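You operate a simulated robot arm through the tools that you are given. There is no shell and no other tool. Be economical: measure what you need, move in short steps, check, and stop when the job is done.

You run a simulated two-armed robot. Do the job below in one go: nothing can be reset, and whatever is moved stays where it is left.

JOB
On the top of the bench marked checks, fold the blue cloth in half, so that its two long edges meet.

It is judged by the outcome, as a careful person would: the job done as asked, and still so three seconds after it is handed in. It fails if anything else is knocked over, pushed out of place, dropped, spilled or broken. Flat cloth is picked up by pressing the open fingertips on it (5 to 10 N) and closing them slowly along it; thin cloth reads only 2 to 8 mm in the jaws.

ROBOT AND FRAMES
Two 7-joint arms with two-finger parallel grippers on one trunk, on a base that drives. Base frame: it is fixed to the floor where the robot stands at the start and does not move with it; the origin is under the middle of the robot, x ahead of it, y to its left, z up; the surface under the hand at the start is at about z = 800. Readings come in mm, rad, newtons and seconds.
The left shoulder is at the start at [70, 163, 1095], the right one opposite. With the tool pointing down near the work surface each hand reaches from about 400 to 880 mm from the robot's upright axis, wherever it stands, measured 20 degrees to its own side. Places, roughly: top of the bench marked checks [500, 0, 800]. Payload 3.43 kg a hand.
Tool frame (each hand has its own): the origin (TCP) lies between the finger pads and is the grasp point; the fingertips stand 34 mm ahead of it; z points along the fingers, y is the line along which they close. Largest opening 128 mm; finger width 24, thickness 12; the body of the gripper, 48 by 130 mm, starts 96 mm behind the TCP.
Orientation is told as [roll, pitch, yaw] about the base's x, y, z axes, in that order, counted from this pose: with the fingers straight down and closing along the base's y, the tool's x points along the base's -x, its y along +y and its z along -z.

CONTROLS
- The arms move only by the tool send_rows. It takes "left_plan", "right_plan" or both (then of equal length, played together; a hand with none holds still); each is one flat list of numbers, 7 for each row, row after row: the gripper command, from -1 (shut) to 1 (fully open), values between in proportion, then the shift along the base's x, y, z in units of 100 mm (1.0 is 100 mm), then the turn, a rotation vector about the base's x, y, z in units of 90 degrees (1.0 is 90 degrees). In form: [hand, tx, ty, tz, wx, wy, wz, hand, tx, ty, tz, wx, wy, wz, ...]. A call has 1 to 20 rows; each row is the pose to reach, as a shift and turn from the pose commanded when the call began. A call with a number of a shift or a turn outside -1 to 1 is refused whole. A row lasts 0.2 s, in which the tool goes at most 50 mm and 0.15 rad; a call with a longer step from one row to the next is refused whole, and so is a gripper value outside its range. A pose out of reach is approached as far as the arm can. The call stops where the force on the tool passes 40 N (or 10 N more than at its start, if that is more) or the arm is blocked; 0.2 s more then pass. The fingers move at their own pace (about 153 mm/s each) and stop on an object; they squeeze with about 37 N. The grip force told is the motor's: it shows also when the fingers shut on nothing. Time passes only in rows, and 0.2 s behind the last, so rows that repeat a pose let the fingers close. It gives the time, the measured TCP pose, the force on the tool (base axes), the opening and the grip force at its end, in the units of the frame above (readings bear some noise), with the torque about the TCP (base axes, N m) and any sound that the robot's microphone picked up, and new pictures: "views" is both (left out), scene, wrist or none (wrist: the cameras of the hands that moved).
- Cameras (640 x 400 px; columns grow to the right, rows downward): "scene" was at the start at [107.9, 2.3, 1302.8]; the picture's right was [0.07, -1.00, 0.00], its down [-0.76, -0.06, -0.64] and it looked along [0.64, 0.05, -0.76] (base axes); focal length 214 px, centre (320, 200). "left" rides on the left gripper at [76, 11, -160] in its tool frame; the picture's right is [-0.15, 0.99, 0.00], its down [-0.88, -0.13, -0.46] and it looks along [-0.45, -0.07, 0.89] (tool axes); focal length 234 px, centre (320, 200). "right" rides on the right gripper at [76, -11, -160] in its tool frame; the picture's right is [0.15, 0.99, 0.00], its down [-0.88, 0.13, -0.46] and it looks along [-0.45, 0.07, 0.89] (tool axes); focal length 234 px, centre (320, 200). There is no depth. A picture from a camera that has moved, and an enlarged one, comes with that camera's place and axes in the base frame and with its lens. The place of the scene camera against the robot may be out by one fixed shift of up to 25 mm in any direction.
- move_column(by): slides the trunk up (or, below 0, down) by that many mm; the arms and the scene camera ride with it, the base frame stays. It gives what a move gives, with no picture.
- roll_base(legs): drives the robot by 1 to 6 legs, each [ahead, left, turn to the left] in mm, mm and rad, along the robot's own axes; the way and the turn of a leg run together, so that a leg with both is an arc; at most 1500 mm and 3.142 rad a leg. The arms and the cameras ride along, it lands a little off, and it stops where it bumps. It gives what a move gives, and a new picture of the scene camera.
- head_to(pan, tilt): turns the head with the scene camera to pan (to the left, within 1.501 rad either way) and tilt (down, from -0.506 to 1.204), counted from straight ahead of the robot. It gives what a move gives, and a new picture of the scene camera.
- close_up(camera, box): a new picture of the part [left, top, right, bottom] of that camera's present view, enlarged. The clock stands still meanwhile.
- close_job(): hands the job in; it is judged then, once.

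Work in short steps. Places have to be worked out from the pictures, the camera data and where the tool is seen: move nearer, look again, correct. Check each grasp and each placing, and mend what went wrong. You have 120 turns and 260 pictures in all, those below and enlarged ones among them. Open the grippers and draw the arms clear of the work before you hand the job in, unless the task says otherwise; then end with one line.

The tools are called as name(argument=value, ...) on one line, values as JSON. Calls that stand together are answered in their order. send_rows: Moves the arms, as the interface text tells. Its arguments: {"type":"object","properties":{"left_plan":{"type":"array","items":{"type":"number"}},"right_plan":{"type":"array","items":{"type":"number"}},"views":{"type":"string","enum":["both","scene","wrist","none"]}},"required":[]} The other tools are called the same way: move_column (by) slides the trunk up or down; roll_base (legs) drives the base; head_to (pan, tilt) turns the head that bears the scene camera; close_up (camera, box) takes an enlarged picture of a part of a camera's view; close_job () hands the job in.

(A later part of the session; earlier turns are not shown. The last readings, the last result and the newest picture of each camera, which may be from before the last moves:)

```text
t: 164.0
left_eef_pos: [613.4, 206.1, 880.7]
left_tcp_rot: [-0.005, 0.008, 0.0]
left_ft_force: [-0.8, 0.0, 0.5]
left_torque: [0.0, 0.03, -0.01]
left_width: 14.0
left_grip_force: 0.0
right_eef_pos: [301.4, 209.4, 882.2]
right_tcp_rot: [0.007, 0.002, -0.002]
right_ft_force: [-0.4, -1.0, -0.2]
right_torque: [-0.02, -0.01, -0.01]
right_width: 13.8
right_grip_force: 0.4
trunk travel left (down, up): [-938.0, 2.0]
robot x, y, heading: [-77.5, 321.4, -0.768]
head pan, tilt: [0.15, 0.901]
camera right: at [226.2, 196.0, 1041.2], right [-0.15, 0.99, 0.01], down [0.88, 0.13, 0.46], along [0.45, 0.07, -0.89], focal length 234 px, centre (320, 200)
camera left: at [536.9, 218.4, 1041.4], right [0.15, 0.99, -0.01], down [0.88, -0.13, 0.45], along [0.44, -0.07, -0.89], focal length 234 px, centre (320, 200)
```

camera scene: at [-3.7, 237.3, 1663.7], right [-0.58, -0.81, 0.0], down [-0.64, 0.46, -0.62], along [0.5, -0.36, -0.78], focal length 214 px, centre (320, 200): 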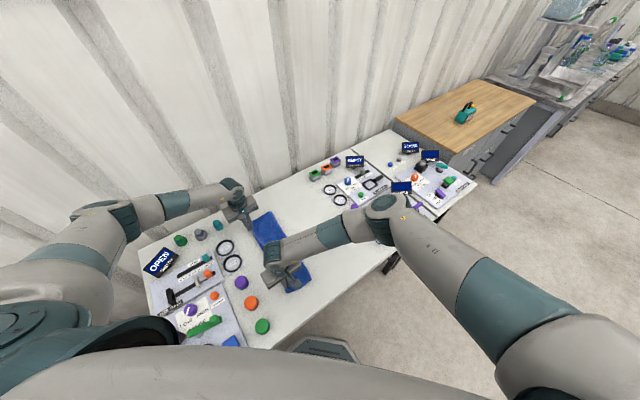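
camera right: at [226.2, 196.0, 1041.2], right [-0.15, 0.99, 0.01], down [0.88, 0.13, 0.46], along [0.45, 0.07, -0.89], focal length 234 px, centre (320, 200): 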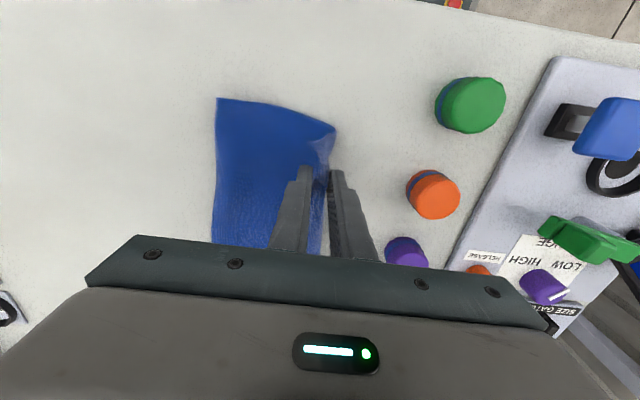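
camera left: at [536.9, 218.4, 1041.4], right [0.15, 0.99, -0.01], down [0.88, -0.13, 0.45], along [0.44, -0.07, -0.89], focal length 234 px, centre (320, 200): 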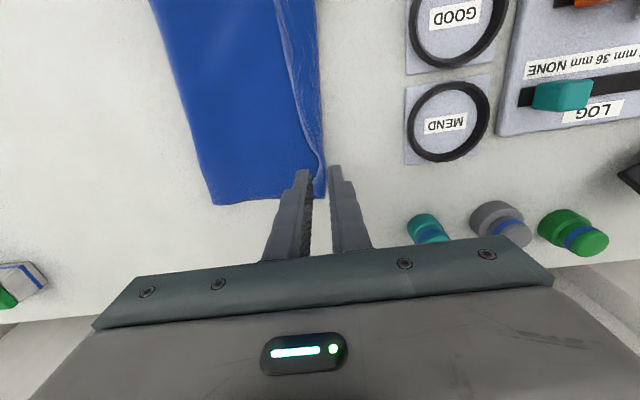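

Both released cleanly. I raise the hands well clear and look at the whole result.

send_rows(left_plan=[-0.78, 0, 0, 0.4, 0, 0, 0, -0.78, 0, 0, 0.8, 0, 0, 0, -0.78, 0, 0.2, 1, 0, 0, 0, -0.78, 0.1, 0.4, 1, 0, 0, 0], right_plan=[-0.78, 0, 0, 0.4, 0, 0, 0, -0.78, 0, 0, 0.8, 0, 0, 0, -0.78, 0, -0.4, 1, 0, 0, 0, -0.78, 0, -0.8, 1, 0, 0, 0], views="both")

close_up(camera="right", box=[250, 60, 490, 240])

close_up(camera="left", box=[120, 0, 360, 180])

```text
t: 165.0
left_eef_pos: [621.9, 246.1, 982.2]
left_tcp_rot: [-0.003, 0.008, 0.0]
left_ft_force: [0.6, -0.6, -0.3]
left_torque: [0.02, -0.01, 0.01]
left_width: 14.0
left_grip_force: 0.1
right_eef_pos: [300.9, 129.9, 983.4]
right_tcp_rot: [0.006, 0.001, 0.0]
right_ft_force: [-0.3, -0.6, -0.4]
right_torque: [0.01, 0.03, -0.03]
right_width: 14.5
right_grip_force: 0.4
trunk travel left (down, up): [-938.0, 2.0]
robot x, y, heading: [-82.2, 320.3, -0.774]
head pan, tilt: [0.15, 0.901]
camera scene: at [-4.3, 235.3, 1663.5], right [-0.58, -0.81, 0.0], down [-0.64, 0.46, -0.62], along [0.5, -0.36, -0.78], focal length 214 px, centre (320, 200)
camera right: at [226.2, 116.8, 1141.3], right [-0.15, 0.99, 0.01], down [0.88, 0.13, 0.46], along [0.45, 0.07, -0.89], focal length 234 px, centre (320, 200)
camera left: at [546.4, 257.7, 1142.7], right [0.15, 0.99, 0.0], down [0.88, -0.13, 0.45], along [0.44, -0.07, -0.89], focal length 234 px, centre (320, 200)
```

scene: 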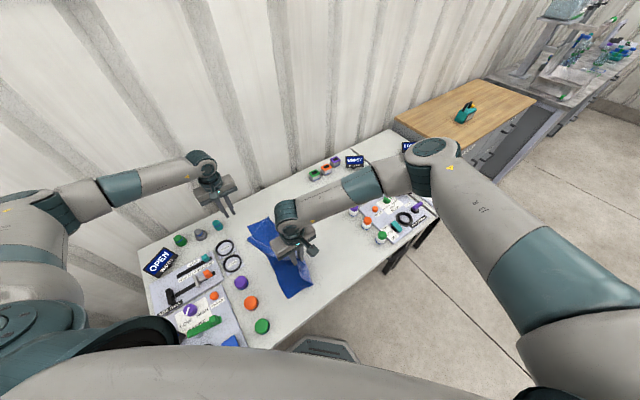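
right: 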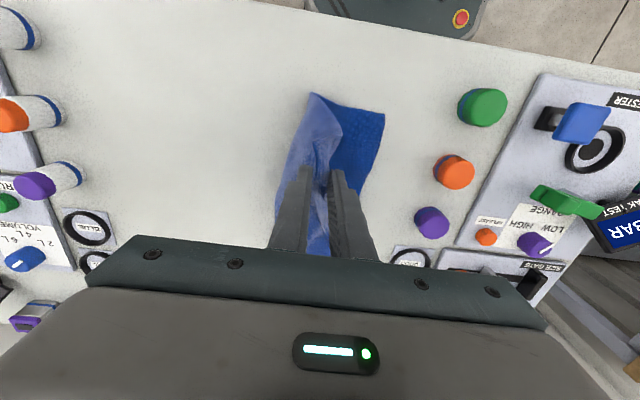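
left: 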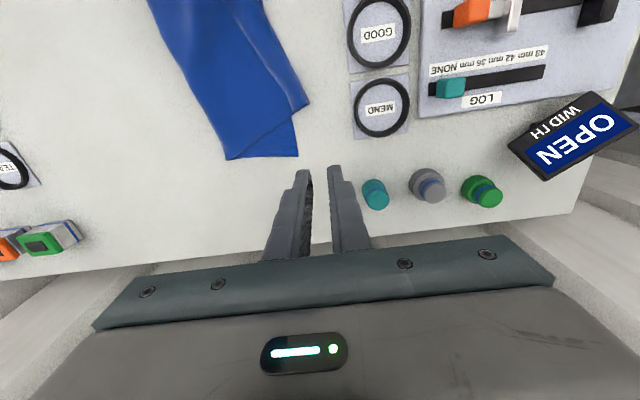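

```text
2.22 times, centred on (370, 150) of right
camera zoom: at [226.2, 116.8, 1141.3], right [-0.15, 0.99, 0.01], down [0.88, 0.13, 0.46], along [0.45, 0.07, -0.89], focal length 520 px, centre (209, 311)
```

zoom: 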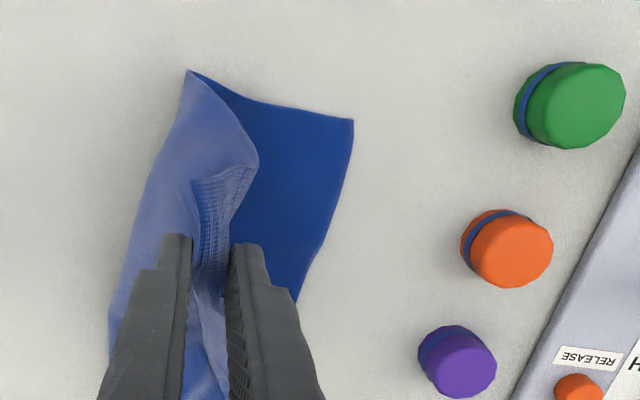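

```text
2.22 times, centred on (240, 90) of left
camera zoom: at [546.4, 257.7, 1142.7], right [0.15, 0.99, 0.0], down [0.88, -0.13, 0.45], along [0.44, -0.07, -0.89], focal length 520 px, centre (498, 444)
```

zoom: 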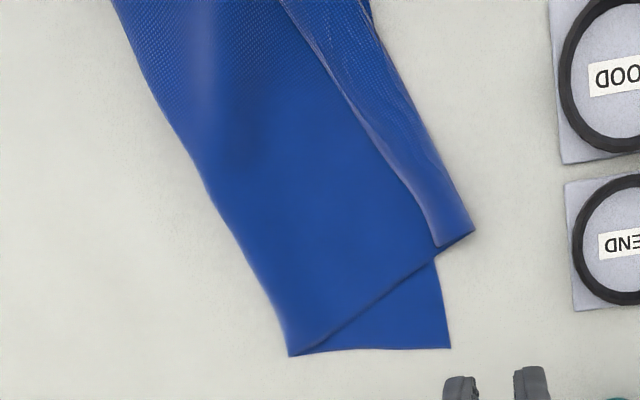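

The right jaws (14 mm) didn't let go of the cloth and pulled the near part back; the lower layer is still in place ((254,211) to (639,210)). I re-close the right hand on it and move the left to regrasp the displaced upper far edge near (545,228).

send_rows(left_plan=[-0.6, -0.12, -0.06, -0.1, 0, 0, 0.05, -0.375, -0.26, -0.12, -0.3, 0, 0, 0.1, -0.375, -0.4, -0.2, -0.5, 0, 0, 0.15, -0.375, -0.55, -0.27, -0.75, 0, 0, 0.2, -0.375, -0.71, -0.34, -1, 0, 0, 0.22], right_plan=[-1, 0, 0, 0, 0, 0, 0, -1, 0, 0, 0, 0, 0, 0, -1, 0, 0, 0, 0, 0, 0, -1, 0, 0, 0, 0, 0, 0, -1, 0, 0, 0, 0, 0, 0], views="wrist")

close_up(camera="left", box=[200, 60, 440, 240])

```text
t: 166.2
left_eef_pos: [549.6, 213.8, 881.3]
left_tcp_rot: [-0.003, 0.006, 0.346]
left_ft_force: [-0.6, 0.2, 0.1]
left_torque: [0.0, 0.0, 0.01]
left_width: 39.8
left_grip_force: 0.1
right_eef_pos: [301.9, 130.6, 981.5]
right_tcp_rot: [0.006, 0.0, 0.001]
right_ft_force: [-0.8, -0.4, 0.5]
right_torque: [-0.01, 0.01, 0.0]
right_width: 2.2
right_grip_force: 37.0
trunk travel left (down, up): [-938.0, 2.0]
robot x, y, heading: [-79.7, 317.8, -0.779]
head pan, tilt: [0.15, 0.901]
camera right: at [226.8, 117.5, 1141.1], right [-0.15, 0.99, 0.01], down [0.88, 0.13, 0.46], along [0.45, 0.07, -0.89], focal length 234 px, centre (320, 200)
camera left: at [475.6, 198.7, 1041.2], right [-0.2, 0.98, 0.0], down [0.88, 0.18, 0.45], along [0.44, 0.09, -0.89], focal length 234 px, centre (320, 200)
```

right: 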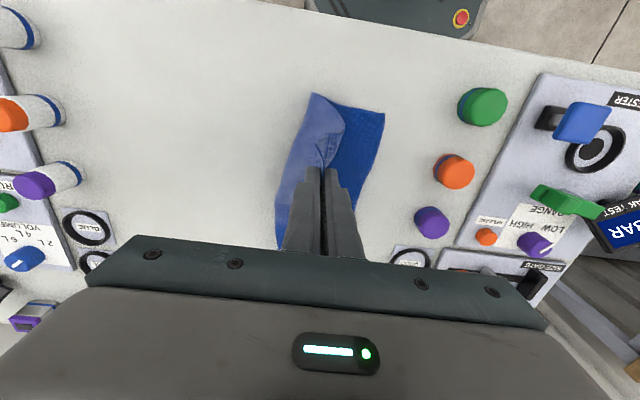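
left: 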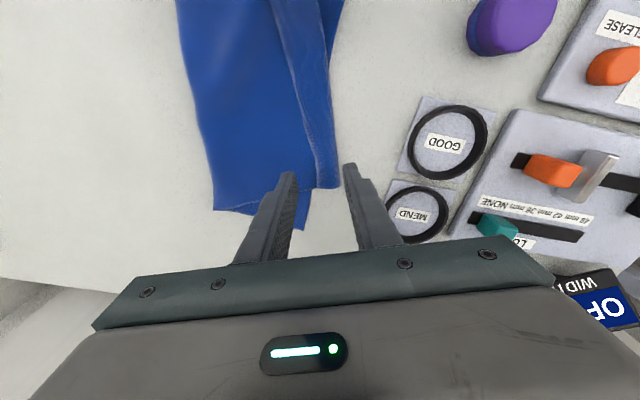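

```text
2.22 times, centred on (320, 150) of left
camera zoom: at [475.6, 198.7, 1041.2], right [-0.2, 0.98, 0.0], down [0.88, 0.18, 0.45], along [0.44, 0.09, -0.89], focal length 520 px, centre (320, 311)
```

zoom: 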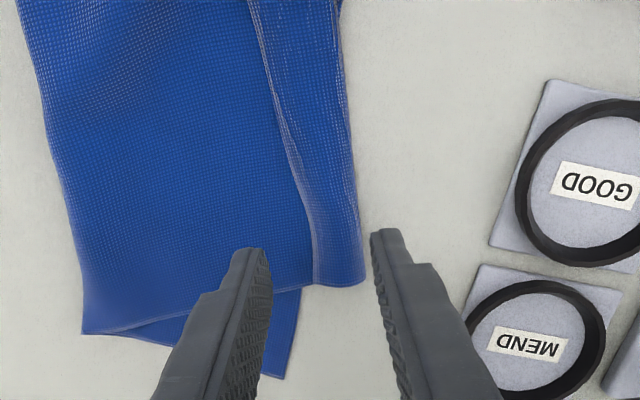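

The right hand holds again (2.2 mm). The left is positioned over the upper far edge; I lower to contact.

send_rows(left_plan=[-0.375, 0, 0, -0.2, 0, 0, 0, -0.375, 0, 0, -0.38, 0, 0, 0, -0.375, 0, 0, -0.43, 0, 0, 0, -0.375, 0, 0, -0.45, 0, 0, 0, -0.375, 0, 0, -0.46, 0, 0, 0], views="none")

```text
t: 167.4
left_eef_pos: [550.6, 211.6, 836.2]
left_tcp_rot: [-0.006, 0.006, 0.346]
left_ft_force: [1.1, 0.9, 5.8]
left_torque: [-0.09, -0.09, 0.02]
left_width: 39.7
left_grip_force: 0.2
right_eef_pos: [301.5, 130.6, 982.1]
right_tcp_rot: [0.006, 0.0, -0.001]
right_ft_force: [0.1, 0.4, 0.1]
right_torque: [0.04, 0.0, -0.01]
right_width: 2.6
right_grip_force: 37.3
trunk travel left (down, up): [-938.0, 2.0]
robot x, y, heading: [-79.1, 317.4, -0.776]
head pan, tilt: [0.15, 0.901]
```

Contact at 6 N. I close slowly and lift a little.

send_rows(left_plan=[-0.42, 0, 0, 0, 0, 0, 0, -0.47, 0, 0, 0, 0, 0, 0, -0.52, 0, 0, 0, 0, 0, 0, -0.57, 0, 0, 0, 0, 0, 0, -0.62, 0, 0, 0, 0, 0, 0, -0.67, 0, 0, 0, 0, 0, 0, -0.72, 0, 0, 0, 0, 0, 0, -0.77, 0, 0, 0, 0, 0, 0, -0.82, 0, 0, 0, 0, 0, 0, -0.87, 0, 0, 0, 0, 0, 0, -0.92, 0, 0, 0, 0, 0, 0, -0.96, 0, 0, 0, 0, 0, 0, -1, 0, 0, 0, 0, 0, 0, -1, 0, 0, 0, 0, 0, 0, -1, 0, 0, 0.1, 0, 0, 0, -1, 0, -0.05, 0.3, 0, 0, 0, -1, 0, -0.15, 0.6, 0, 0, 0], views="wrist")

close_up(camera="left", box=[200, 60, 440, 240])

```text
t: 171.0
left_eef_pos: [549.3, 197.2, 893.9]
left_tcp_rot: [-0.002, 0.007, 0.344]
left_ft_force: [-0.5, 0.2, 0.2]
left_torque: [0.03, -0.02, 0.0]
left_width: 3.7
left_grip_force: 36.6
right_eef_pos: [300.5, 129.7, 981.3]
right_tcp_rot: [0.007, 0.0, 0.001]
right_ft_force: [0.0, 0.2, 0.4]
right_torque: [-0.03, 0.0, -0.02]
right_width: 2.6
right_grip_force: 37.1
trunk travel left (down, up): [-938.0, 2.0]
robot x, y, heading: [-83.2, 313.0, -0.769]
head pan, tilt: [0.15, 0.901]
camera left: at [475.6, 183.4, 1053.9], right [-0.2, 0.98, 0.0], down [0.88, 0.18, 0.45], along [0.44, 0.09, -0.89], focal length 234 px, centre (320, 200)
```

left: 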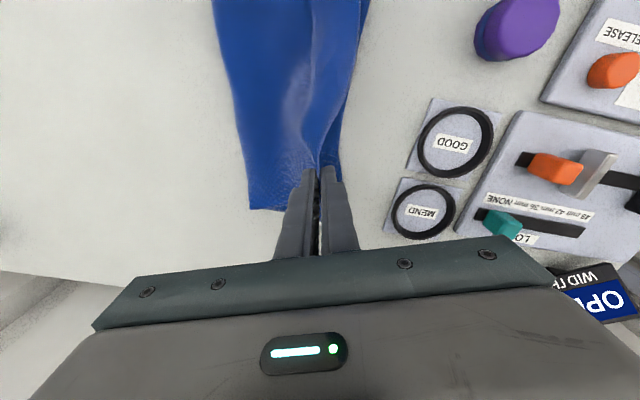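

```text
2.22 times, centred on (320, 150) of left
camera zoom: at [475.6, 183.4, 1053.9], right [-0.2, 0.98, 0.0], down [0.88, 0.18, 0.45], along [0.44, 0.09, -0.89], focal length 520 px, centre (320, 311)
```

zoom: 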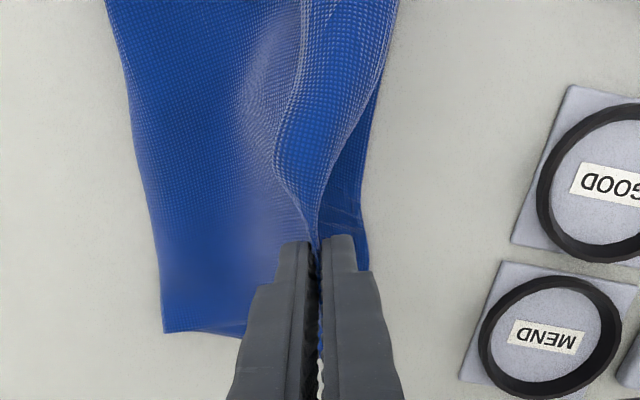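

Both hands hold the upper edge again. I bring it back up to the upright position above the crease (y≈60), squaring it up.

send_rows(left_plan=[-1, 0.06, -0.14, 0.2, 0, 0, -0.04, -1, 0.12, -0.3, 0.4, 0, 0, -0.08, -1, 0.2, -0.48, 0.55, 0, 0, -0.13, -1, 0.28, -0.68, 0.65, 0, 0, -0.18, -1, 0.36, -0.88, 0.7, 0, 0, -0.22], right_plan=[-1, 0, -0.1, 0, 0, 0, 0, -1, 0, -0.2, 0, 0, 0, 0, -1, -0.02, -0.32, 0, 0, 0, 0, -1, -0.04, -0.45, -0.05, 0, 0, 0, -1, -0.06, -0.55, -0.1, 0, 0, 0], views="none")

send_rows(left_plan=[-1, 0.06, -0.15, 0.02, 0, 0, 0, -1, 0.12, -0.3, 0.03, 0, 0, 0, -1, 0.16, -0.42, 0.03, 0, 0, 0, -1, 0.16, -0.49, 0.03, 0, 0, 0, -1, 0.16, -0.49, 0.03, 0, 0, 0], right_plan=[-1, -0.01, -0.05, -0.02, 0, 0, 0, -1, -0.02, -0.1, -0.04, 0, 0, 0, -1, -0.03, -0.15, -0.04, 0, 0, 0, -1, -0.04, -0.18, -0.04, 0, 0, 0, -1, -0.04, -0.18, -0.04, 0, 0, 0], views="both")

```text
t: 172.2
left_eef_pos: [586.7, 108.2, 964.6]
left_tcp_rot: [-0.001, 0.008, -0.002]
left_ft_force: [-0.2, -1.1, -0.9]
left_torque: [0.01, 0.02, 0.07]
left_width: 3.6
left_grip_force: 36.8
right_eef_pos: [295.1, 72.0, 971.8]
right_tcp_rot: [0.007, 0.002, 0.0]
right_ft_force: [0.1, -0.7, 0.6]
right_torque: [-0.02, 0.0, -0.03]
right_width: 2.3
right_grip_force: 37.0
trunk travel left (down, up): [-938.0, 2.0]
robot x, y, heading: [-78.6, 322.1, -0.774]
head pan, tilt: [0.15, 0.901]
```

```text
t: 173.4
left_eef_pos: [602.4, 59.1, 968.4]
left_tcp_rot: [-0.003, 0.008, -0.001]
left_ft_force: [-0.6, 0.1, -0.3]
left_torque: [0.03, 0.01, 0.02]
left_width: 3.7
left_grip_force: 37.0
right_eef_pos: [291.3, 56.1, 969.2]
right_tcp_rot: [0.008, 0.0, 0.0]
right_ft_force: [0.3, 0.6, -1.1]
right_torque: [-0.02, 0.0, -0.01]
right_width: 2.5
right_grip_force: 37.4
trunk travel left (down, up): [-938.0, 2.0]
robot x, y, heading: [-81.6, 321.1, -0.77]
head pan, tilt: [0.15, 0.901]
camera scene: at [-3.5, 236.4, 1663.5], right [-0.58, -0.81, 0.0], down [-0.64, 0.46, -0.62], along [0.5, -0.36, -0.78], focal length 214 px, centre (320, 200)
camera right: at [216.1, 43.4, 1127.1], right [-0.15, 0.99, 0.01], down [0.88, 0.13, 0.46], along [0.45, 0.07, -0.89], focal length 234 px, centre (320, 200)
camera left: at [527.3, 71.2, 1128.3], right [0.15, 0.99, -0.01], down [0.88, -0.13, 0.45], along [0.44, -0.07, -0.89], focal length 234 px, centre (320, 200)
```

scene: 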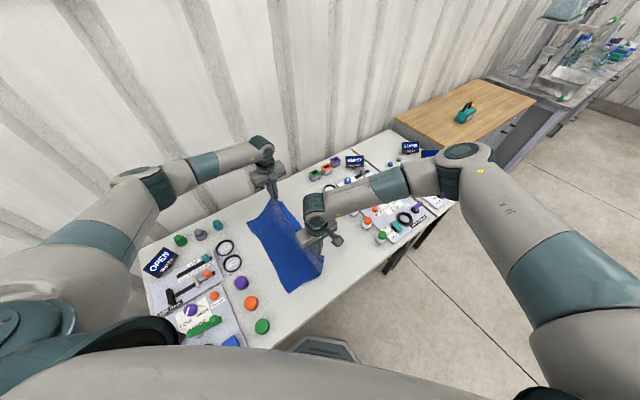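
right: 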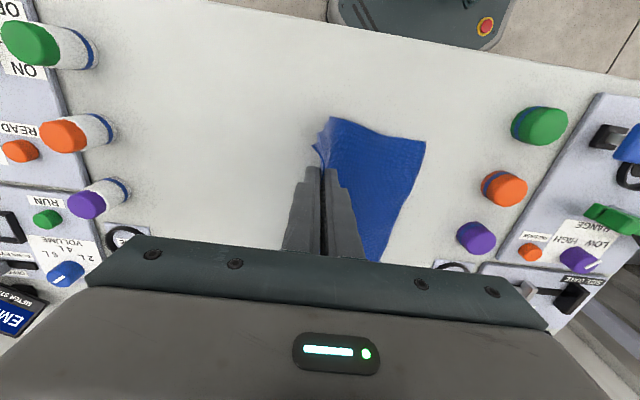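
left: 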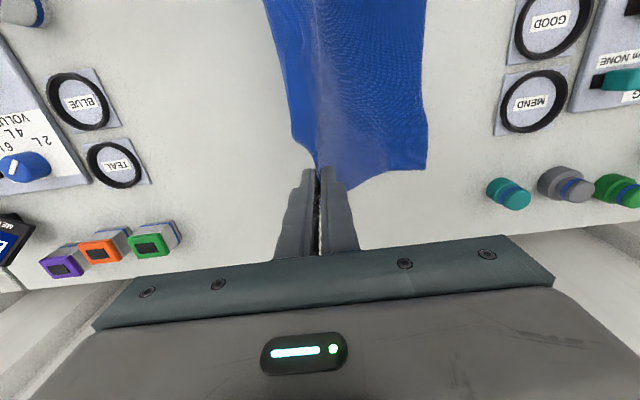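

Same upright state again, lower corners at (660,208) and (270,200). I repeat the swing with an x shift to line up the corners (left +28, right +18).

send_rows(left_plan=[-1, 0.05, 0.2, 0, 0, 0, 0, -1, 0.1, 0.42, -0.03, 0, 0, 0, -1, 0.16, 0.63, -0.11, 0, 0, 0, -1, 0.22, 0.82, -0.23, 0, 0, 0, -1, 0.27, 0.93, -0.34, 0, 0, 0], right_plan=[-1, 0.03, 0.2, 0, 0, 0, 0, -1, 0.06, 0.42, -0.03, 0, 0, 0, -1, 0.1, 0.63, -0.11, 0, 0, 0, -1, 0.14, 0.82, -0.23, 0, 0, 0, -1, 0.18, 0.93, -0.34, 0, 0, 0], views="none")

send_rows(left_plan=[-1, 0, 0.12, -0.17, 0, 0, 0, -1, 0, 0.25, -0.38, 0, 0, 0, -1, 0, 0.36, -0.61, 0, 0, 0, -1, 0, 0.44, -0.8, 0, 0, 0, -1, 0, 0.5, -0.9, 0, 0, 0], right_plan=[-1, 0, 0.12, -0.17, 0, 0, 0, -1, 0, 0.25, -0.38, 0, 0, 0, -1, 0, 0.36, -0.61, 0, 0, 0, -1, 0, 0.46, -0.8, 0, 0, 0, -1, 0, 0.54, -0.9, 0, 0, 0], views="wrist")

close_up(camera="right", box=[190, 90, 390, 250])

close_up(camera="left", box=[160, 60, 400, 250])

```text
t: 174.6
left_eef_pos: [630.6, 154.6, 933.9]
left_tcp_rot: [-0.004, 0.009, -0.003]
left_ft_force: [-3.8, 0.1, -0.6]
left_torque: [-0.03, 0.09, 0.09]
left_width: 3.5
left_grip_force: 36.6
right_eef_pos: [309.4, 149.1, 934.8]
right_tcp_rot: [0.008, 0.0, 0.001]
right_ft_force: [3.2, 0.0, 0.4]
right_torque: [-0.01, -0.18, -0.01]
right_width: 2.4
right_grip_force: 37.0
trunk travel left (down, up): [-938.0, 2.0]
robot x, y, heading: [-82.4, 320.3, -0.772]
head pan, tilt: [0.15, 0.901]
```

```text
t: 175.8
left_eef_pos: [628.8, 205.7, 843.8]
left_tcp_rot: [-0.004, 0.006, -0.004]
left_ft_force: [-3.1, -1.1, -0.1]
left_torque: [0.02, 0.06, 0.07]
left_width: 3.7
left_grip_force: 36.8
right_eef_pos: [307.5, 204.3, 844.2]
right_tcp_rot: [0.005, 0.001, 0.0]
right_ft_force: [3.6, -0.3, 5.0]
right_torque: [-0.05, -0.26, -0.01]
right_width: 2.6
right_grip_force: 37.5
trunk travel left (down, up): [-938.0, 2.0]
robot x, y, heading: [-82.8, 317.0, -0.774]
head pan, tilt: [0.15, 0.901]
camera right: at [233.2, 192.0, 1004.2], right [-0.15, 0.99, 0.01], down [0.88, 0.13, 0.46], along [0.45, 0.07, -0.89], focal length 234 px, centre (320, 200)
camera left: at [554.6, 217.0, 1003.6], right [0.15, 0.99, -0.01], down [0.88, -0.13, 0.45], along [0.44, -0.07, -0.89], focal length 234 px, centre (320, 200)
```

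right: 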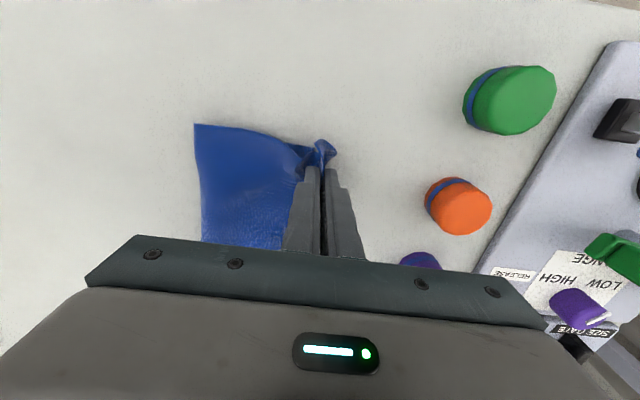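
left: 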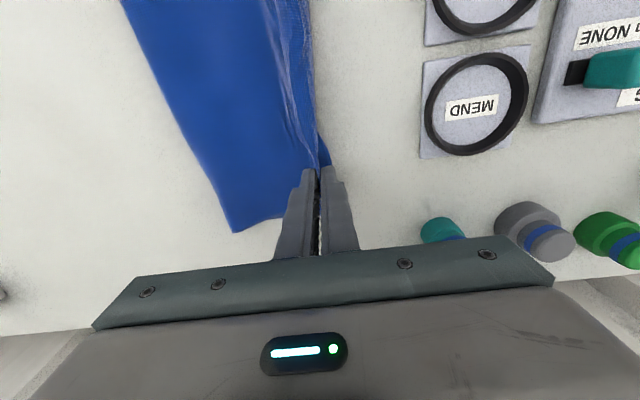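

```text
2.50 times, centred on (290, 170) of right
camera zoom: at [233.2, 192.0, 1004.2], right [-0.15, 0.99, 0.01], down [0.88, 0.13, 0.46], along [0.45, 0.07, -0.89], focal length 585 px, centre (395, 275)
```

zoom: 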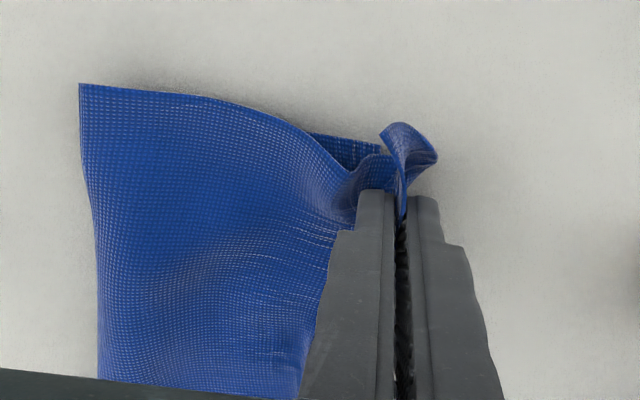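

```text
2.11 times, centred on (280, 155) of left
camera zoom: at [554.6, 217.0, 1003.6], right [0.15, 0.99, -0.01], down [0.88, -0.13, 0.45], along [0.44, -0.07, -0.89], focal length 493 px, centre (404, 295)
```

zoom: 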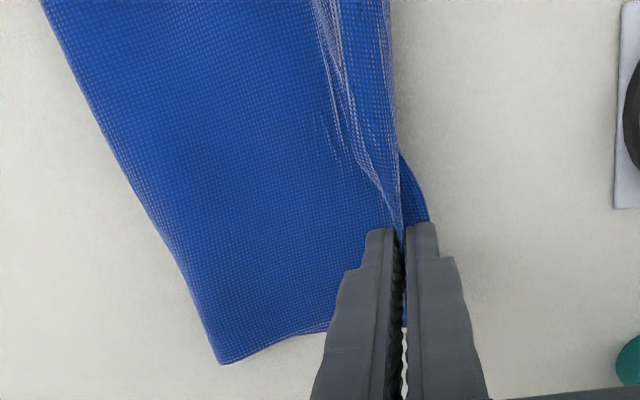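

Well aligned; the near pinch overshoots by a few mm. I ease the right hand back 6 mm, then open both wide (32 mm), wait, and lift straight up.

send_rows(left_plan=[-1, -0.02, 0.02, 0.02, 0, 0, 0, -1, -0.02, 0.02, -0.02, 0, 0, 0, -0.9, -0.02, 0.02, -0.02, 0, 0, 0, -0.8, -0.02, 0.02, -0.02, 0, 0, 0, -0.65, -0.02, 0.02, -0.02, 0, 0, 0, -0.5, -0.02, 0.02, -0.02, 0, 0, 0, -0.5, -0.02, 0.02, -0.02, 0, 0, 0, -0.5, -0.02, 0.02, -0.02, 0, 0, 0, -0.5, -0.02, 0.02, 0.03, 0, 0, 0, -0.5, -0.02, 0.02, 0.1, 0, 0, 0, -0.5, -0.02, 0.02, 0.2, 0, 0, 0, -0.5, -0.02, 0.02, 0.32, 0, 0, 0], right_plan=[-1, 0.02, -0.06, 0.02, 0, 0, 0, -1, 0.02, -0.06, -0.02, 0, 0, 0, -0.9, 0.02, -0.06, -0.02, 0, 0, 0, -0.8, 0.02, -0.06, -0.02, 0, 0, 0, -0.65, 0.02, -0.06, -0.02, 0, 0, 0, -0.5, 0.02, -0.06, -0.02, 0, 0, 0, -0.4, 0.02, -0.06, -0.02, 0, 0, 0, -0.3, 0.02, -0.06, -0.02, 0, 0, 0, -0.3, 0.02, -0.06, 0.03, 0, 0, 0, -0.3, 0.02, -0.06, 0.1, 0, 0, 0, -0.3, 0.02, -0.06, 0.2, 0, 0, 0, -0.3, 0.02, -0.06, 0.32, 0, 0, 0], views="none")

close_up(camera="right", box=[190, 60, 430, 250])

close_up(camera="left", box=[160, 60, 400, 250])

```text
t: 178.4
left_eef_pos: [628.3, 207.2, 875.4]
left_tcp_rot: [-0.004, 0.007, -0.003]
left_ft_force: [-0.3, -0.5, 0.2]
left_torque: [0.01, 0.01, 0.02]
left_width: 32.1
left_grip_force: 0.0
right_eef_pos: [311.1, 197.3, 877.8]
right_tcp_rot: [0.007, -0.002, 0.002]
right_ft_force: [0.1, 0.4, -0.3]
right_torque: [-0.01, 0.0, -0.02]
right_width: 44.7
right_grip_force: 0.0
trunk travel left (down, up): [-938.0, 2.0]
robot x, y, heading: [-82.7, 318.6, -0.773]
head pan, tilt: [0.15, 0.901]
```

```text
2.11 times, centred on (310, 155) of right
camera zoom: at [235.5, 184.2, 1035.8], right [-0.15, 0.99, 0.01], down [0.88, 0.13, 0.46], along [0.45, 0.07, -0.89], focal length 493 px, centre (341, 295)
```

zoom: 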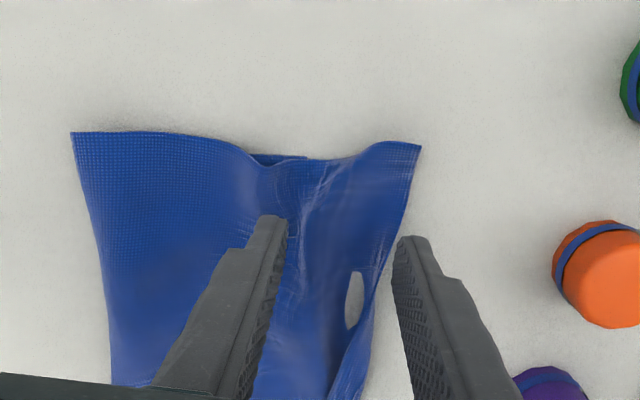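

```text
2.11 times, centred on (280, 155) of left
camera zoom: at [553.2, 219.1, 1036.0], right [0.15, 0.99, 0.0], down [0.88, -0.13, 0.45], along [0.44, -0.07, -0.89], focal length 493 px, centre (404, 295)
```

zoom: 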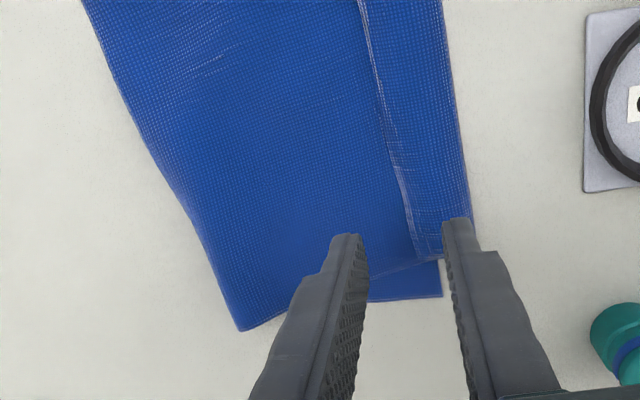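

Both are released for real now. I raise the hands clear and survey the result.

send_rows(left_plan=[-0.5, 0, 0, 0.4, 0, 0, 0, -0.5, 0, 0, 0.8, 0, 0, 0, -0.5, 0, -0.1, 1, 0, 0, 0, -0.5, -0.2, -0.4, 1, 0, 0, 0], right_plan=[-0.3, 0, 0, 0.4, 0, 0, 0, -0.3, 0, 0, 0.8, 0, 0, 0, -0.3, 0, -0.1, 1, 0, 0, 0, -0.3, 0, -0.5, 1, 0, 0, 0], views="both")

close_up(camera="right", box=[200, 60, 440, 240])

close_up(camera="left", box=[160, 0, 440, 200])

```text
t: 179.4
left_eef_pos: [606.8, 162.4, 976.5]
left_tcp_rot: [0.001, 0.006, -0.002]
left_ft_force: [-0.4, 0.2, 0.5]
left_torque: [0.03, -0.01, 0.01]
left_width: 32.0
left_grip_force: 0.0
right_eef_pos: [309.5, 144.0, 976.0]
right_tcp_rot: [0.011, 0.0, 0.002]
right_ft_force: [0.8, -0.1, -0.4]
right_torque: [0.06, 0.0, 0.01]
right_width: 44.8
right_grip_force: 0.1
trunk travel left (down, up): [-938.0, 2.0]
robot x, y, heading: [-81.9, 319.4, -0.774]
head pan, tilt: [0.15, 0.901]
camera scene: at [-4.8, 231.2, 1663.3], right [-0.58, -0.81, 0.0], down [-0.64, 0.46, -0.62], along [0.51, -0.36, -0.78], focal length 214 px, centre (320, 200)
camera right: at [234.8, 131.5, 1135.1], right [-0.15, 0.99, 0.01], down [0.88, 0.13, 0.46], along [0.45, 0.08, -0.89], focal length 234 px, centre (320, 200)
camera left: at [532.6, 174.4, 1136.1], right [0.15, 0.99, 0.0], down [0.88, -0.13, 0.45], along [0.44, -0.07, -0.89], focal length 234 px, centre (320, 200)
```

scene: 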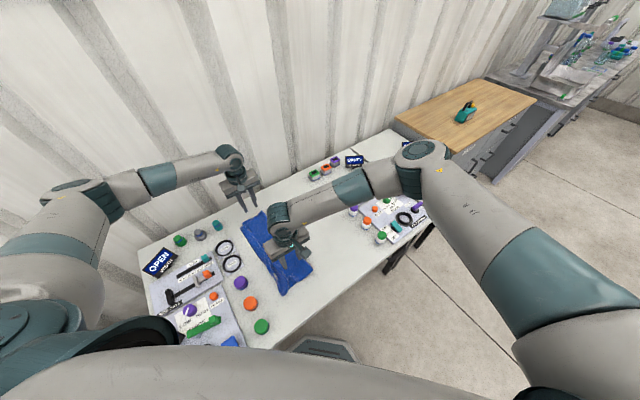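
right: 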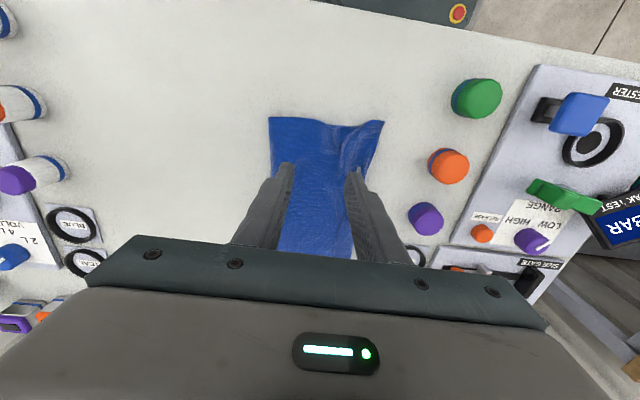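
left: 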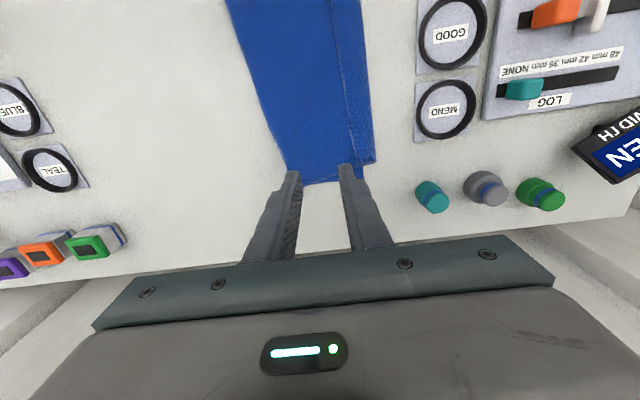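

```text
2.22 times, centred on (320, 150) of right
camera zoom: at [234.8, 131.5, 1135.1], right [-0.15, 0.99, 0.01], down [0.88, 0.13, 0.46], along [0.45, 0.08, -0.89], focal length 520 px, centre (320, 311)
```

zoom: 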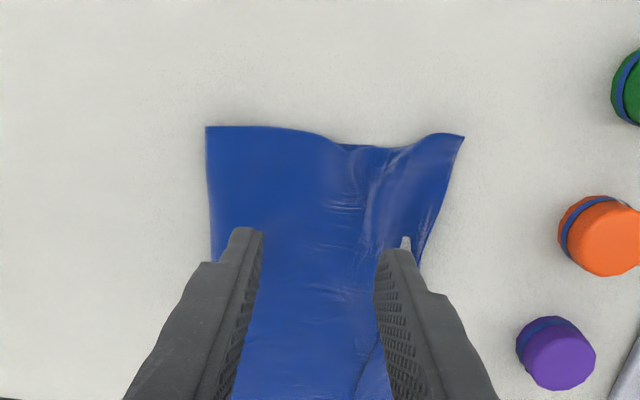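

```text
2.00 times, centred on (300, 100) of left
camera zoom: at [532.6, 174.4, 1136.1], right [0.15, 0.99, 0.0], down [0.88, -0.13, 0.45], along [0.44, -0.07, -0.89], focal length 468 px, centre (360, 400)
```

zoom: 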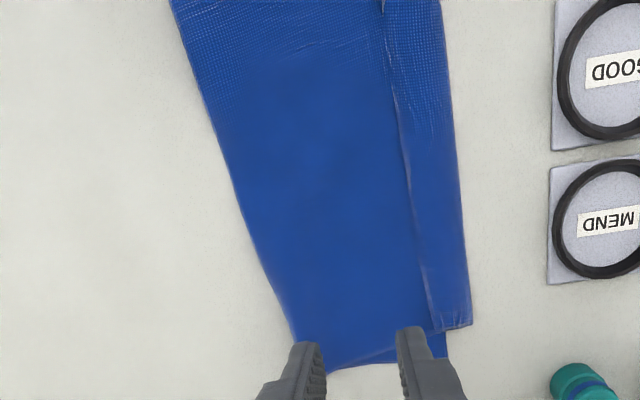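

I move the hands aside to see both ends unobstructed and measure how well the long edges meet.

send_rows(left_plan=[-0.5, -0.25, -0.1, 0.2, 0, 0, 0, -0.5, -0.5, -0.2, 0.4, 0, 0, 0, -0.5, -0.8, -0.3, 0.5, 0, 0, 0], right_plan=[-0.3, -0.05, -0.3, 0.1, 0, 0, 0, -0.3, -0.1, -0.6, 0.2, 0, 0, 0, -0.3, -0.1, -1, 0.3, 0, 0, 0], views="none")

close_up(camera="left", box=[260, 40, 500, 240])

close_up(camera="right", box=[300, 60, 540, 260])

close_up(camera="scene", box=[220, 190, 340, 310])

```text
t: 180.2
left_eef_pos: [526.2, 135.9, 1027.2]
left_tcp_rot: [-0.002, 0.006, 0.001]
left_ft_force: [0.8, 0.2, 0.5]
left_torque: [0.03, 0.0, 0.01]
left_width: 31.9
left_grip_force: 0.1
right_eef_pos: [298.6, 44.2, 1007.0]
right_tcp_rot: [0.007, 0.0, 0.001]
right_ft_force: [-0.7, -0.7, 0.4]
right_torque: [-0.02, 0.04, -0.01]
right_width: 44.5
right_grip_force: 0.1
trunk travel left (down, up): [-938.0, 2.0]
robot x, y, heading: [-81.6, 322.1, -0.769]
head pan, tilt: [0.15, 0.901]
```

```text
2.00 times, centred on (380, 140) of left
camera zoom: at [451.5, 147.3, 1187.4], right [0.15, 0.99, 0.0], down [0.88, -0.13, 0.45], along [0.44, -0.07, -0.89], focal length 468 px, centre (200, 320)
```

zoom: 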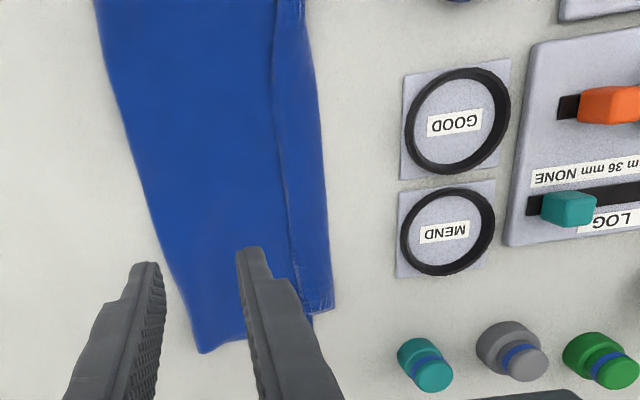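

```text
2.00 times, centred on (420, 160) of right
camera zoom: at [223.7, 30.7, 1165.6], right [-0.15, 0.99, 0.01], down [0.88, 0.13, 0.46], along [0.45, 0.07, -0.89], focal length 468 px, centre (120, 280)
```

zoom: 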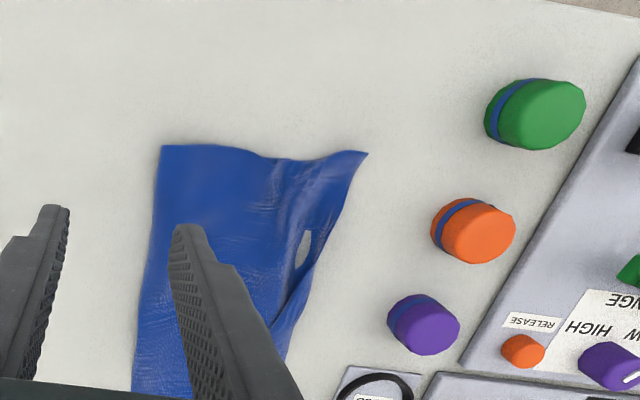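

```text
3.33 times, centred on (280, 250) of scene
camera zoom: at [-5.2, 235.0, 1663.5], right [-0.58, -0.81, 0.0], down [-0.64, 0.46, -0.62], along [0.51, -0.36, -0.78], focal length 715 px, centre (453, 33)
```

zoom: 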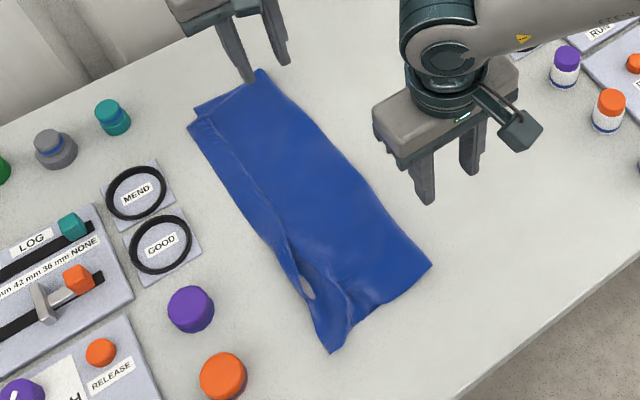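

The fold is roughly right, but along the far half the upper hem is turned back in a ~30 mm strip (free edge y≈208, outer fold y≈238). I try to pinch that strip's free edge with the left hand near x≈612 to open it and re-lay the far end cleanly.

send_rows(left_plan=[-0.5, 0.2, 0.2, -0.2, 0, 0, 0, -0.5, 0.4, 0.4, -0.4, 0, 0, 0, -0.5, 0.63, 0.6, -0.6, 0, 0, 0, -0.5, 0.86, 0.8, -0.8, 0, 0, 0, -0.5, 0.86, 0.8, -1, 0, 0, 0], views="none")

send_rows(left_plan=[-0.5, 0, 0, -0.3, 0, 0, 0, -0.5, 0, 0, -0.6, 0, 0, 0, -0.5, 0, 0, -0.8, 0, 0, 0, -0.5, 0, 0, -0.87, 0, 0, 0, -0.5, 0, 0, -0.895, 0, 0, 0], views="none")

close_up(camera="left", box=[200, 60, 440, 240])

```text
t: 181.4
left_eef_pos: [615.8, 215.7, 926.4]
left_tcp_rot: [-0.004, 0.008, -0.001]
left_ft_force: [0.9, 0.4, 0.6]
left_torque: [0.0, -0.04, -0.02]
left_width: 32.1
left_grip_force: 0.1
right_eef_pos: [298.9, 43.6, 1006.3]
right_tcp_rot: [0.007, 0.001, 0.0]
right_ft_force: [-0.1, 0.0, 0.2]
right_torque: [0.01, -0.03, 0.01]
right_width: 44.6
right_grip_force: 0.1
trunk travel left (down, up): [-938.0, 2.0]
robot x, y, heading: [-84.3, 319.5, -0.772]
head pan, tilt: [0.15, 0.901]
```

```text
t: 182.6
left_eef_pos: [614.4, 214.6, 837.3]
left_tcp_rot: [-0.004, 0.007, -0.003]
left_ft_force: [0.5, 0.5, 2.2]
left_torque: [0.01, -0.02, -0.01]
left_width: 32.0
left_grip_force: 0.1
right_eef_pos: [298.7, 44.8, 1006.9]
right_tcp_rot: [0.006, -0.001, 0.002]
right_ft_force: [-0.3, 0.6, 0.7]
right_torque: [-0.01, 0.02, -0.01]
right_width: 44.8
right_grip_force: 0.1
trunk travel left (down, up): [-938.0, 2.0]
robot x, y, heading: [-79.5, 315.7, -0.774]
head pan, tilt: [0.15, 0.901]
```

```text
2.22 times, centred on (320, 150) of left
camera zoom: at [539.1, 226.7, 996.8], right [0.15, 0.99, -0.01], down [0.88, -0.13, 0.45], along [0.44, -0.07, -0.89], focal length 520 px, centre (320, 311)
```

zoom: 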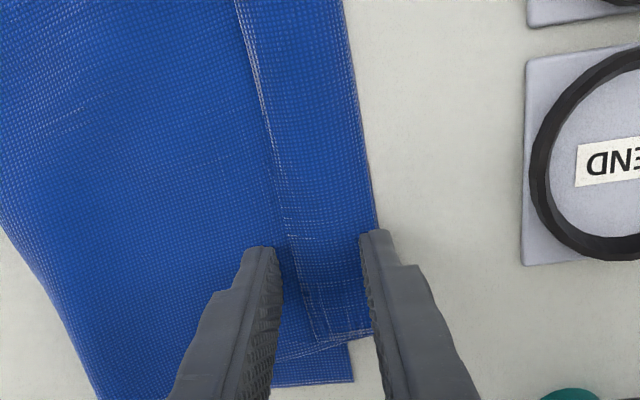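

Exactly as intended: the strip's free edge is between the fingers and the outer finger is on the strip. I press a bit more and close slowly.

send_rows(left_plan=[-0.5, 0, 0, -0.012, 0, 0, 0, -0.54, 0, 0, -0.012, 0, 0, 0, -0.58, 0, 0, -0.012, 0, 0, 0, -0.62, 0, 0, -0.012, 0, 0, 0, -0.66, 0, 0, -0.012, 0, 0, 0, -0.7, 0, 0, -0.012, 0, 0, 0, -0.74, 0, 0, -0.012, 0, 0, 0, -0.78, 0, 0, -0.012, 0, 0, 0, -0.82, 0, 0, -0.012, 0, 0, 0, -0.86, 0, 0, -0.012, 0, 0, 0, -0.9, 0, 0, -0.012, 0, 0, 0, -0.94, 0, 0, -0.012, 0, 0, 0, -0.97, 0, 0, -0.012, 0, 0, 0, -1, 0, 0, -0.012, 0, 0, 0, -1, 0, 0, -0.012, 0, 0, 0, -1, 0, 0, 0.08, 0, 0, 0, -1, 0, 0.05, 0.25, 0, 0, 0], views="none")

close_up(camera="left", box=[200, 60, 440, 240])

```text
t: 186.2
left_eef_pos: [613.1, 221.0, 862.3]
left_tcp_rot: [-0.003, 0.007, -0.001]
left_ft_force: [-0.5, -0.1, 0.7]
left_torque: [0.02, -0.03, 0.07]
left_width: 2.2
left_grip_force: 36.5
right_eef_pos: [299.0, 44.1, 1006.8]
right_tcp_rot: [0.004, 0.0, 0.001]
right_ft_force: [0.0, -0.6, 0.3]
right_torque: [-0.01, 0.0, -0.02]
right_width: 44.6
right_grip_force: 0.0
trunk travel left (down, up): [-938.0, 2.0]
robot x, y, heading: [-82.6, 317.7, -0.775]
head pan, tilt: [0.15, 0.901]
```

```text
2.22 times, centred on (320, 150) of left
camera zoom: at [537.6, 232.2, 1022.2], right [0.15, 0.99, 0.0], down [0.88, -0.13, 0.45], along [0.44, -0.07, -0.89], focal length 520 px, centre (320, 311)
```

zoom: 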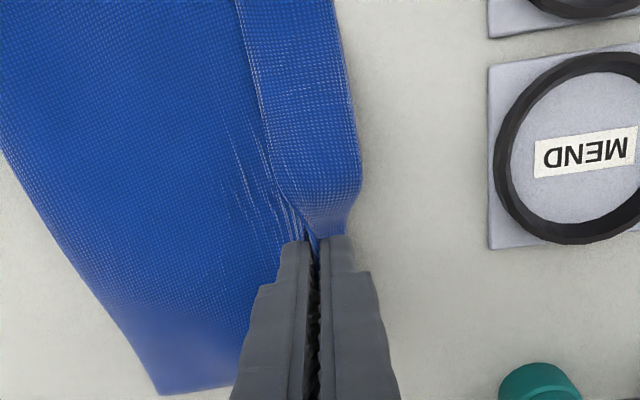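

I have 2.2 mm of it. I lift further outward and look at what it carries.

send_rows(left_plan=[-1, 0, 0.08, 0.15, 0, 0, 0, -1, 0, 0.18, 0.3, 0, 0, 0, -1, 0, 0.28, 0.4, 0, 0, 0], views="wrist")

close_up(camera="scene", box=[220, 190, 340, 310])

```text
t: 187.0
left_eef_pos: [613.6, 248.9, 902.3]
left_tcp_rot: [-0.006, 0.006, -0.002]
left_ft_force: [-0.4, -0.2, -0.1]
left_torque: [-0.01, 0.0, 0.0]
left_width: 2.2
left_grip_force: 37.1
right_eef_pos: [299.4, 45.0, 1005.7]
right_tcp_rot: [0.005, 0.0, -0.001]
right_ft_force: [0.5, -0.4, 0.8]
right_torque: [0.0, 0.0, 0.03]
right_width: 44.9
right_grip_force: 0.0
trunk travel left (down, up): [-938.0, 2.0]
robot x, y, heading: [-78.8, 320.2, -0.769]
head pan, tilt: [0.15, 0.901]
camera left: at [538.6, 260.8, 1062.1], right [0.15, 0.99, -0.01], down [0.88, -0.13, 0.45], along [0.44, -0.07, -0.89], focal length 234 px, centre (320, 200)
```

left: 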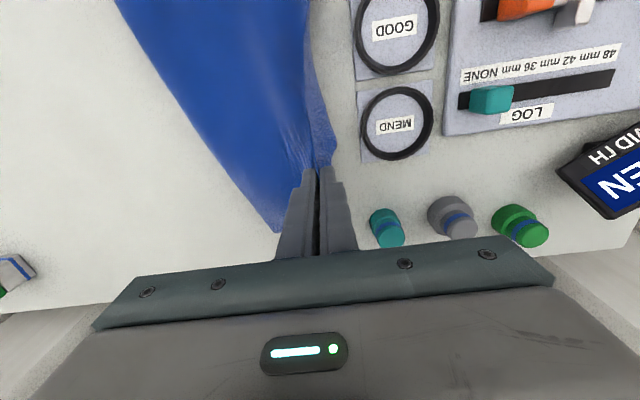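

```text
3.33 times, centred on (280, 250) of scene
camera zoom: at [-3.7, 236.9, 1663.5], right [-0.58, -0.81, 0.0], down [-0.64, 0.46, -0.62], along [0.5, -0.36, -0.78], focal length 715 px, centre (453, 33)
```

zoom: 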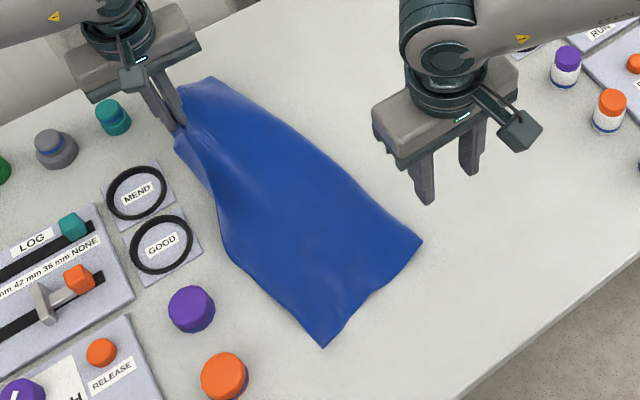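

The strip opened up: the upper hem is free now along its whole length (overshooting the lower edge to y≈230–260). I bring the right hand to the near part of the same edge so that both can re-lay it.

send_rows(right_plan=[-0.375, 0.03, 0.33, -0.1, 0, 0, 0, -0.375, 0.06, 0.66, -0.3, 0, 0, 0, -0.375, 0.09, 1, -0.5, 0, 0, 0], views="none")

send_rows(right_plan=[-0.375, 0, 0.3, -0.2, 0, 0, 0, -0.375, 0, 0.6, -0.4, 0, 0, 0, -0.375, 0, 0.75, -0.65, 0, 0, 0, -0.375, 0, 0.75, -0.75, 0, 0, 0], views="none")

close_up(camera="right", box=[180, 40, 460, 240])

```text
t: 187.8
left_eef_pos: [614.4, 249.5, 901.7]
left_tcp_rot: [-0.004, 0.008, -0.003]
left_ft_force: [0.6, 0.0, -0.2]
left_torque: [-0.03, 0.04, 0.0]
left_width: 2.5
left_grip_force: 37.2
right_eef_pos: [311.1, 147.1, 954.4]
right_tcp_rot: [0.005, 0.002, 0.0]
right_ft_force: [-0.5, 0.7, 0.1]
right_torque: [-0.01, -0.02, 0.0]
right_width: 40.0
right_grip_force: 0.1
trunk travel left (down, up): [-938.0, 2.0]
robot x, y, heading: [-81.4, 320.0, -0.771]
head pan, tilt: [0.15, 0.901]
```

```text
t: 188.8
left_eef_pos: [613.3, 248.6, 901.1]
left_tcp_rot: [-0.002, 0.007, -0.002]
left_ft_force: [-0.7, -0.3, 0.1]
left_torque: [-0.02, 0.01, 0.02]
left_width: 2.4
left_grip_force: 36.8
right_eef_pos: [310.0, 223.2, 878.3]
right_tcp_rot: [0.006, 0.0, 0.0]
right_ft_force: [-1.1, 0.2, -0.2]
right_torque: [-0.03, 0.0, 0.03]
right_width: 40.1
right_grip_force: 0.2
trunk travel left (down, up): [-938.0, 2.0]
robot x, y, heading: [-84.0, 321.3, -0.773]
head pan, tilt: [0.15, 0.901]
```

```text
2.00 times, centred on (320, 140) of right
camera zoom: at [234.6, 209.8, 1038.9], right [-0.15, 0.99, 0.01], down [0.88, 0.13, 0.46], along [0.45, 0.07, -0.89], focal length 468 px, centre (320, 320)
```

zoom: 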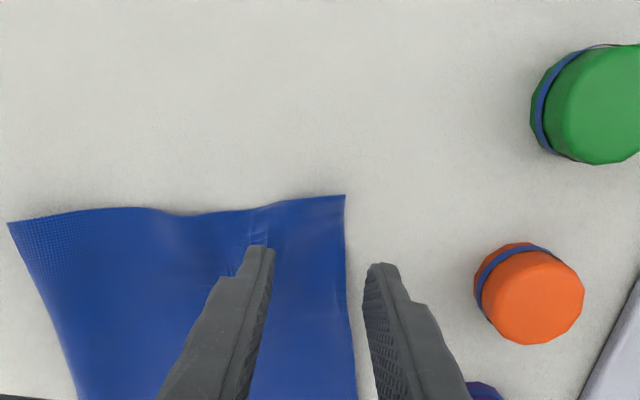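

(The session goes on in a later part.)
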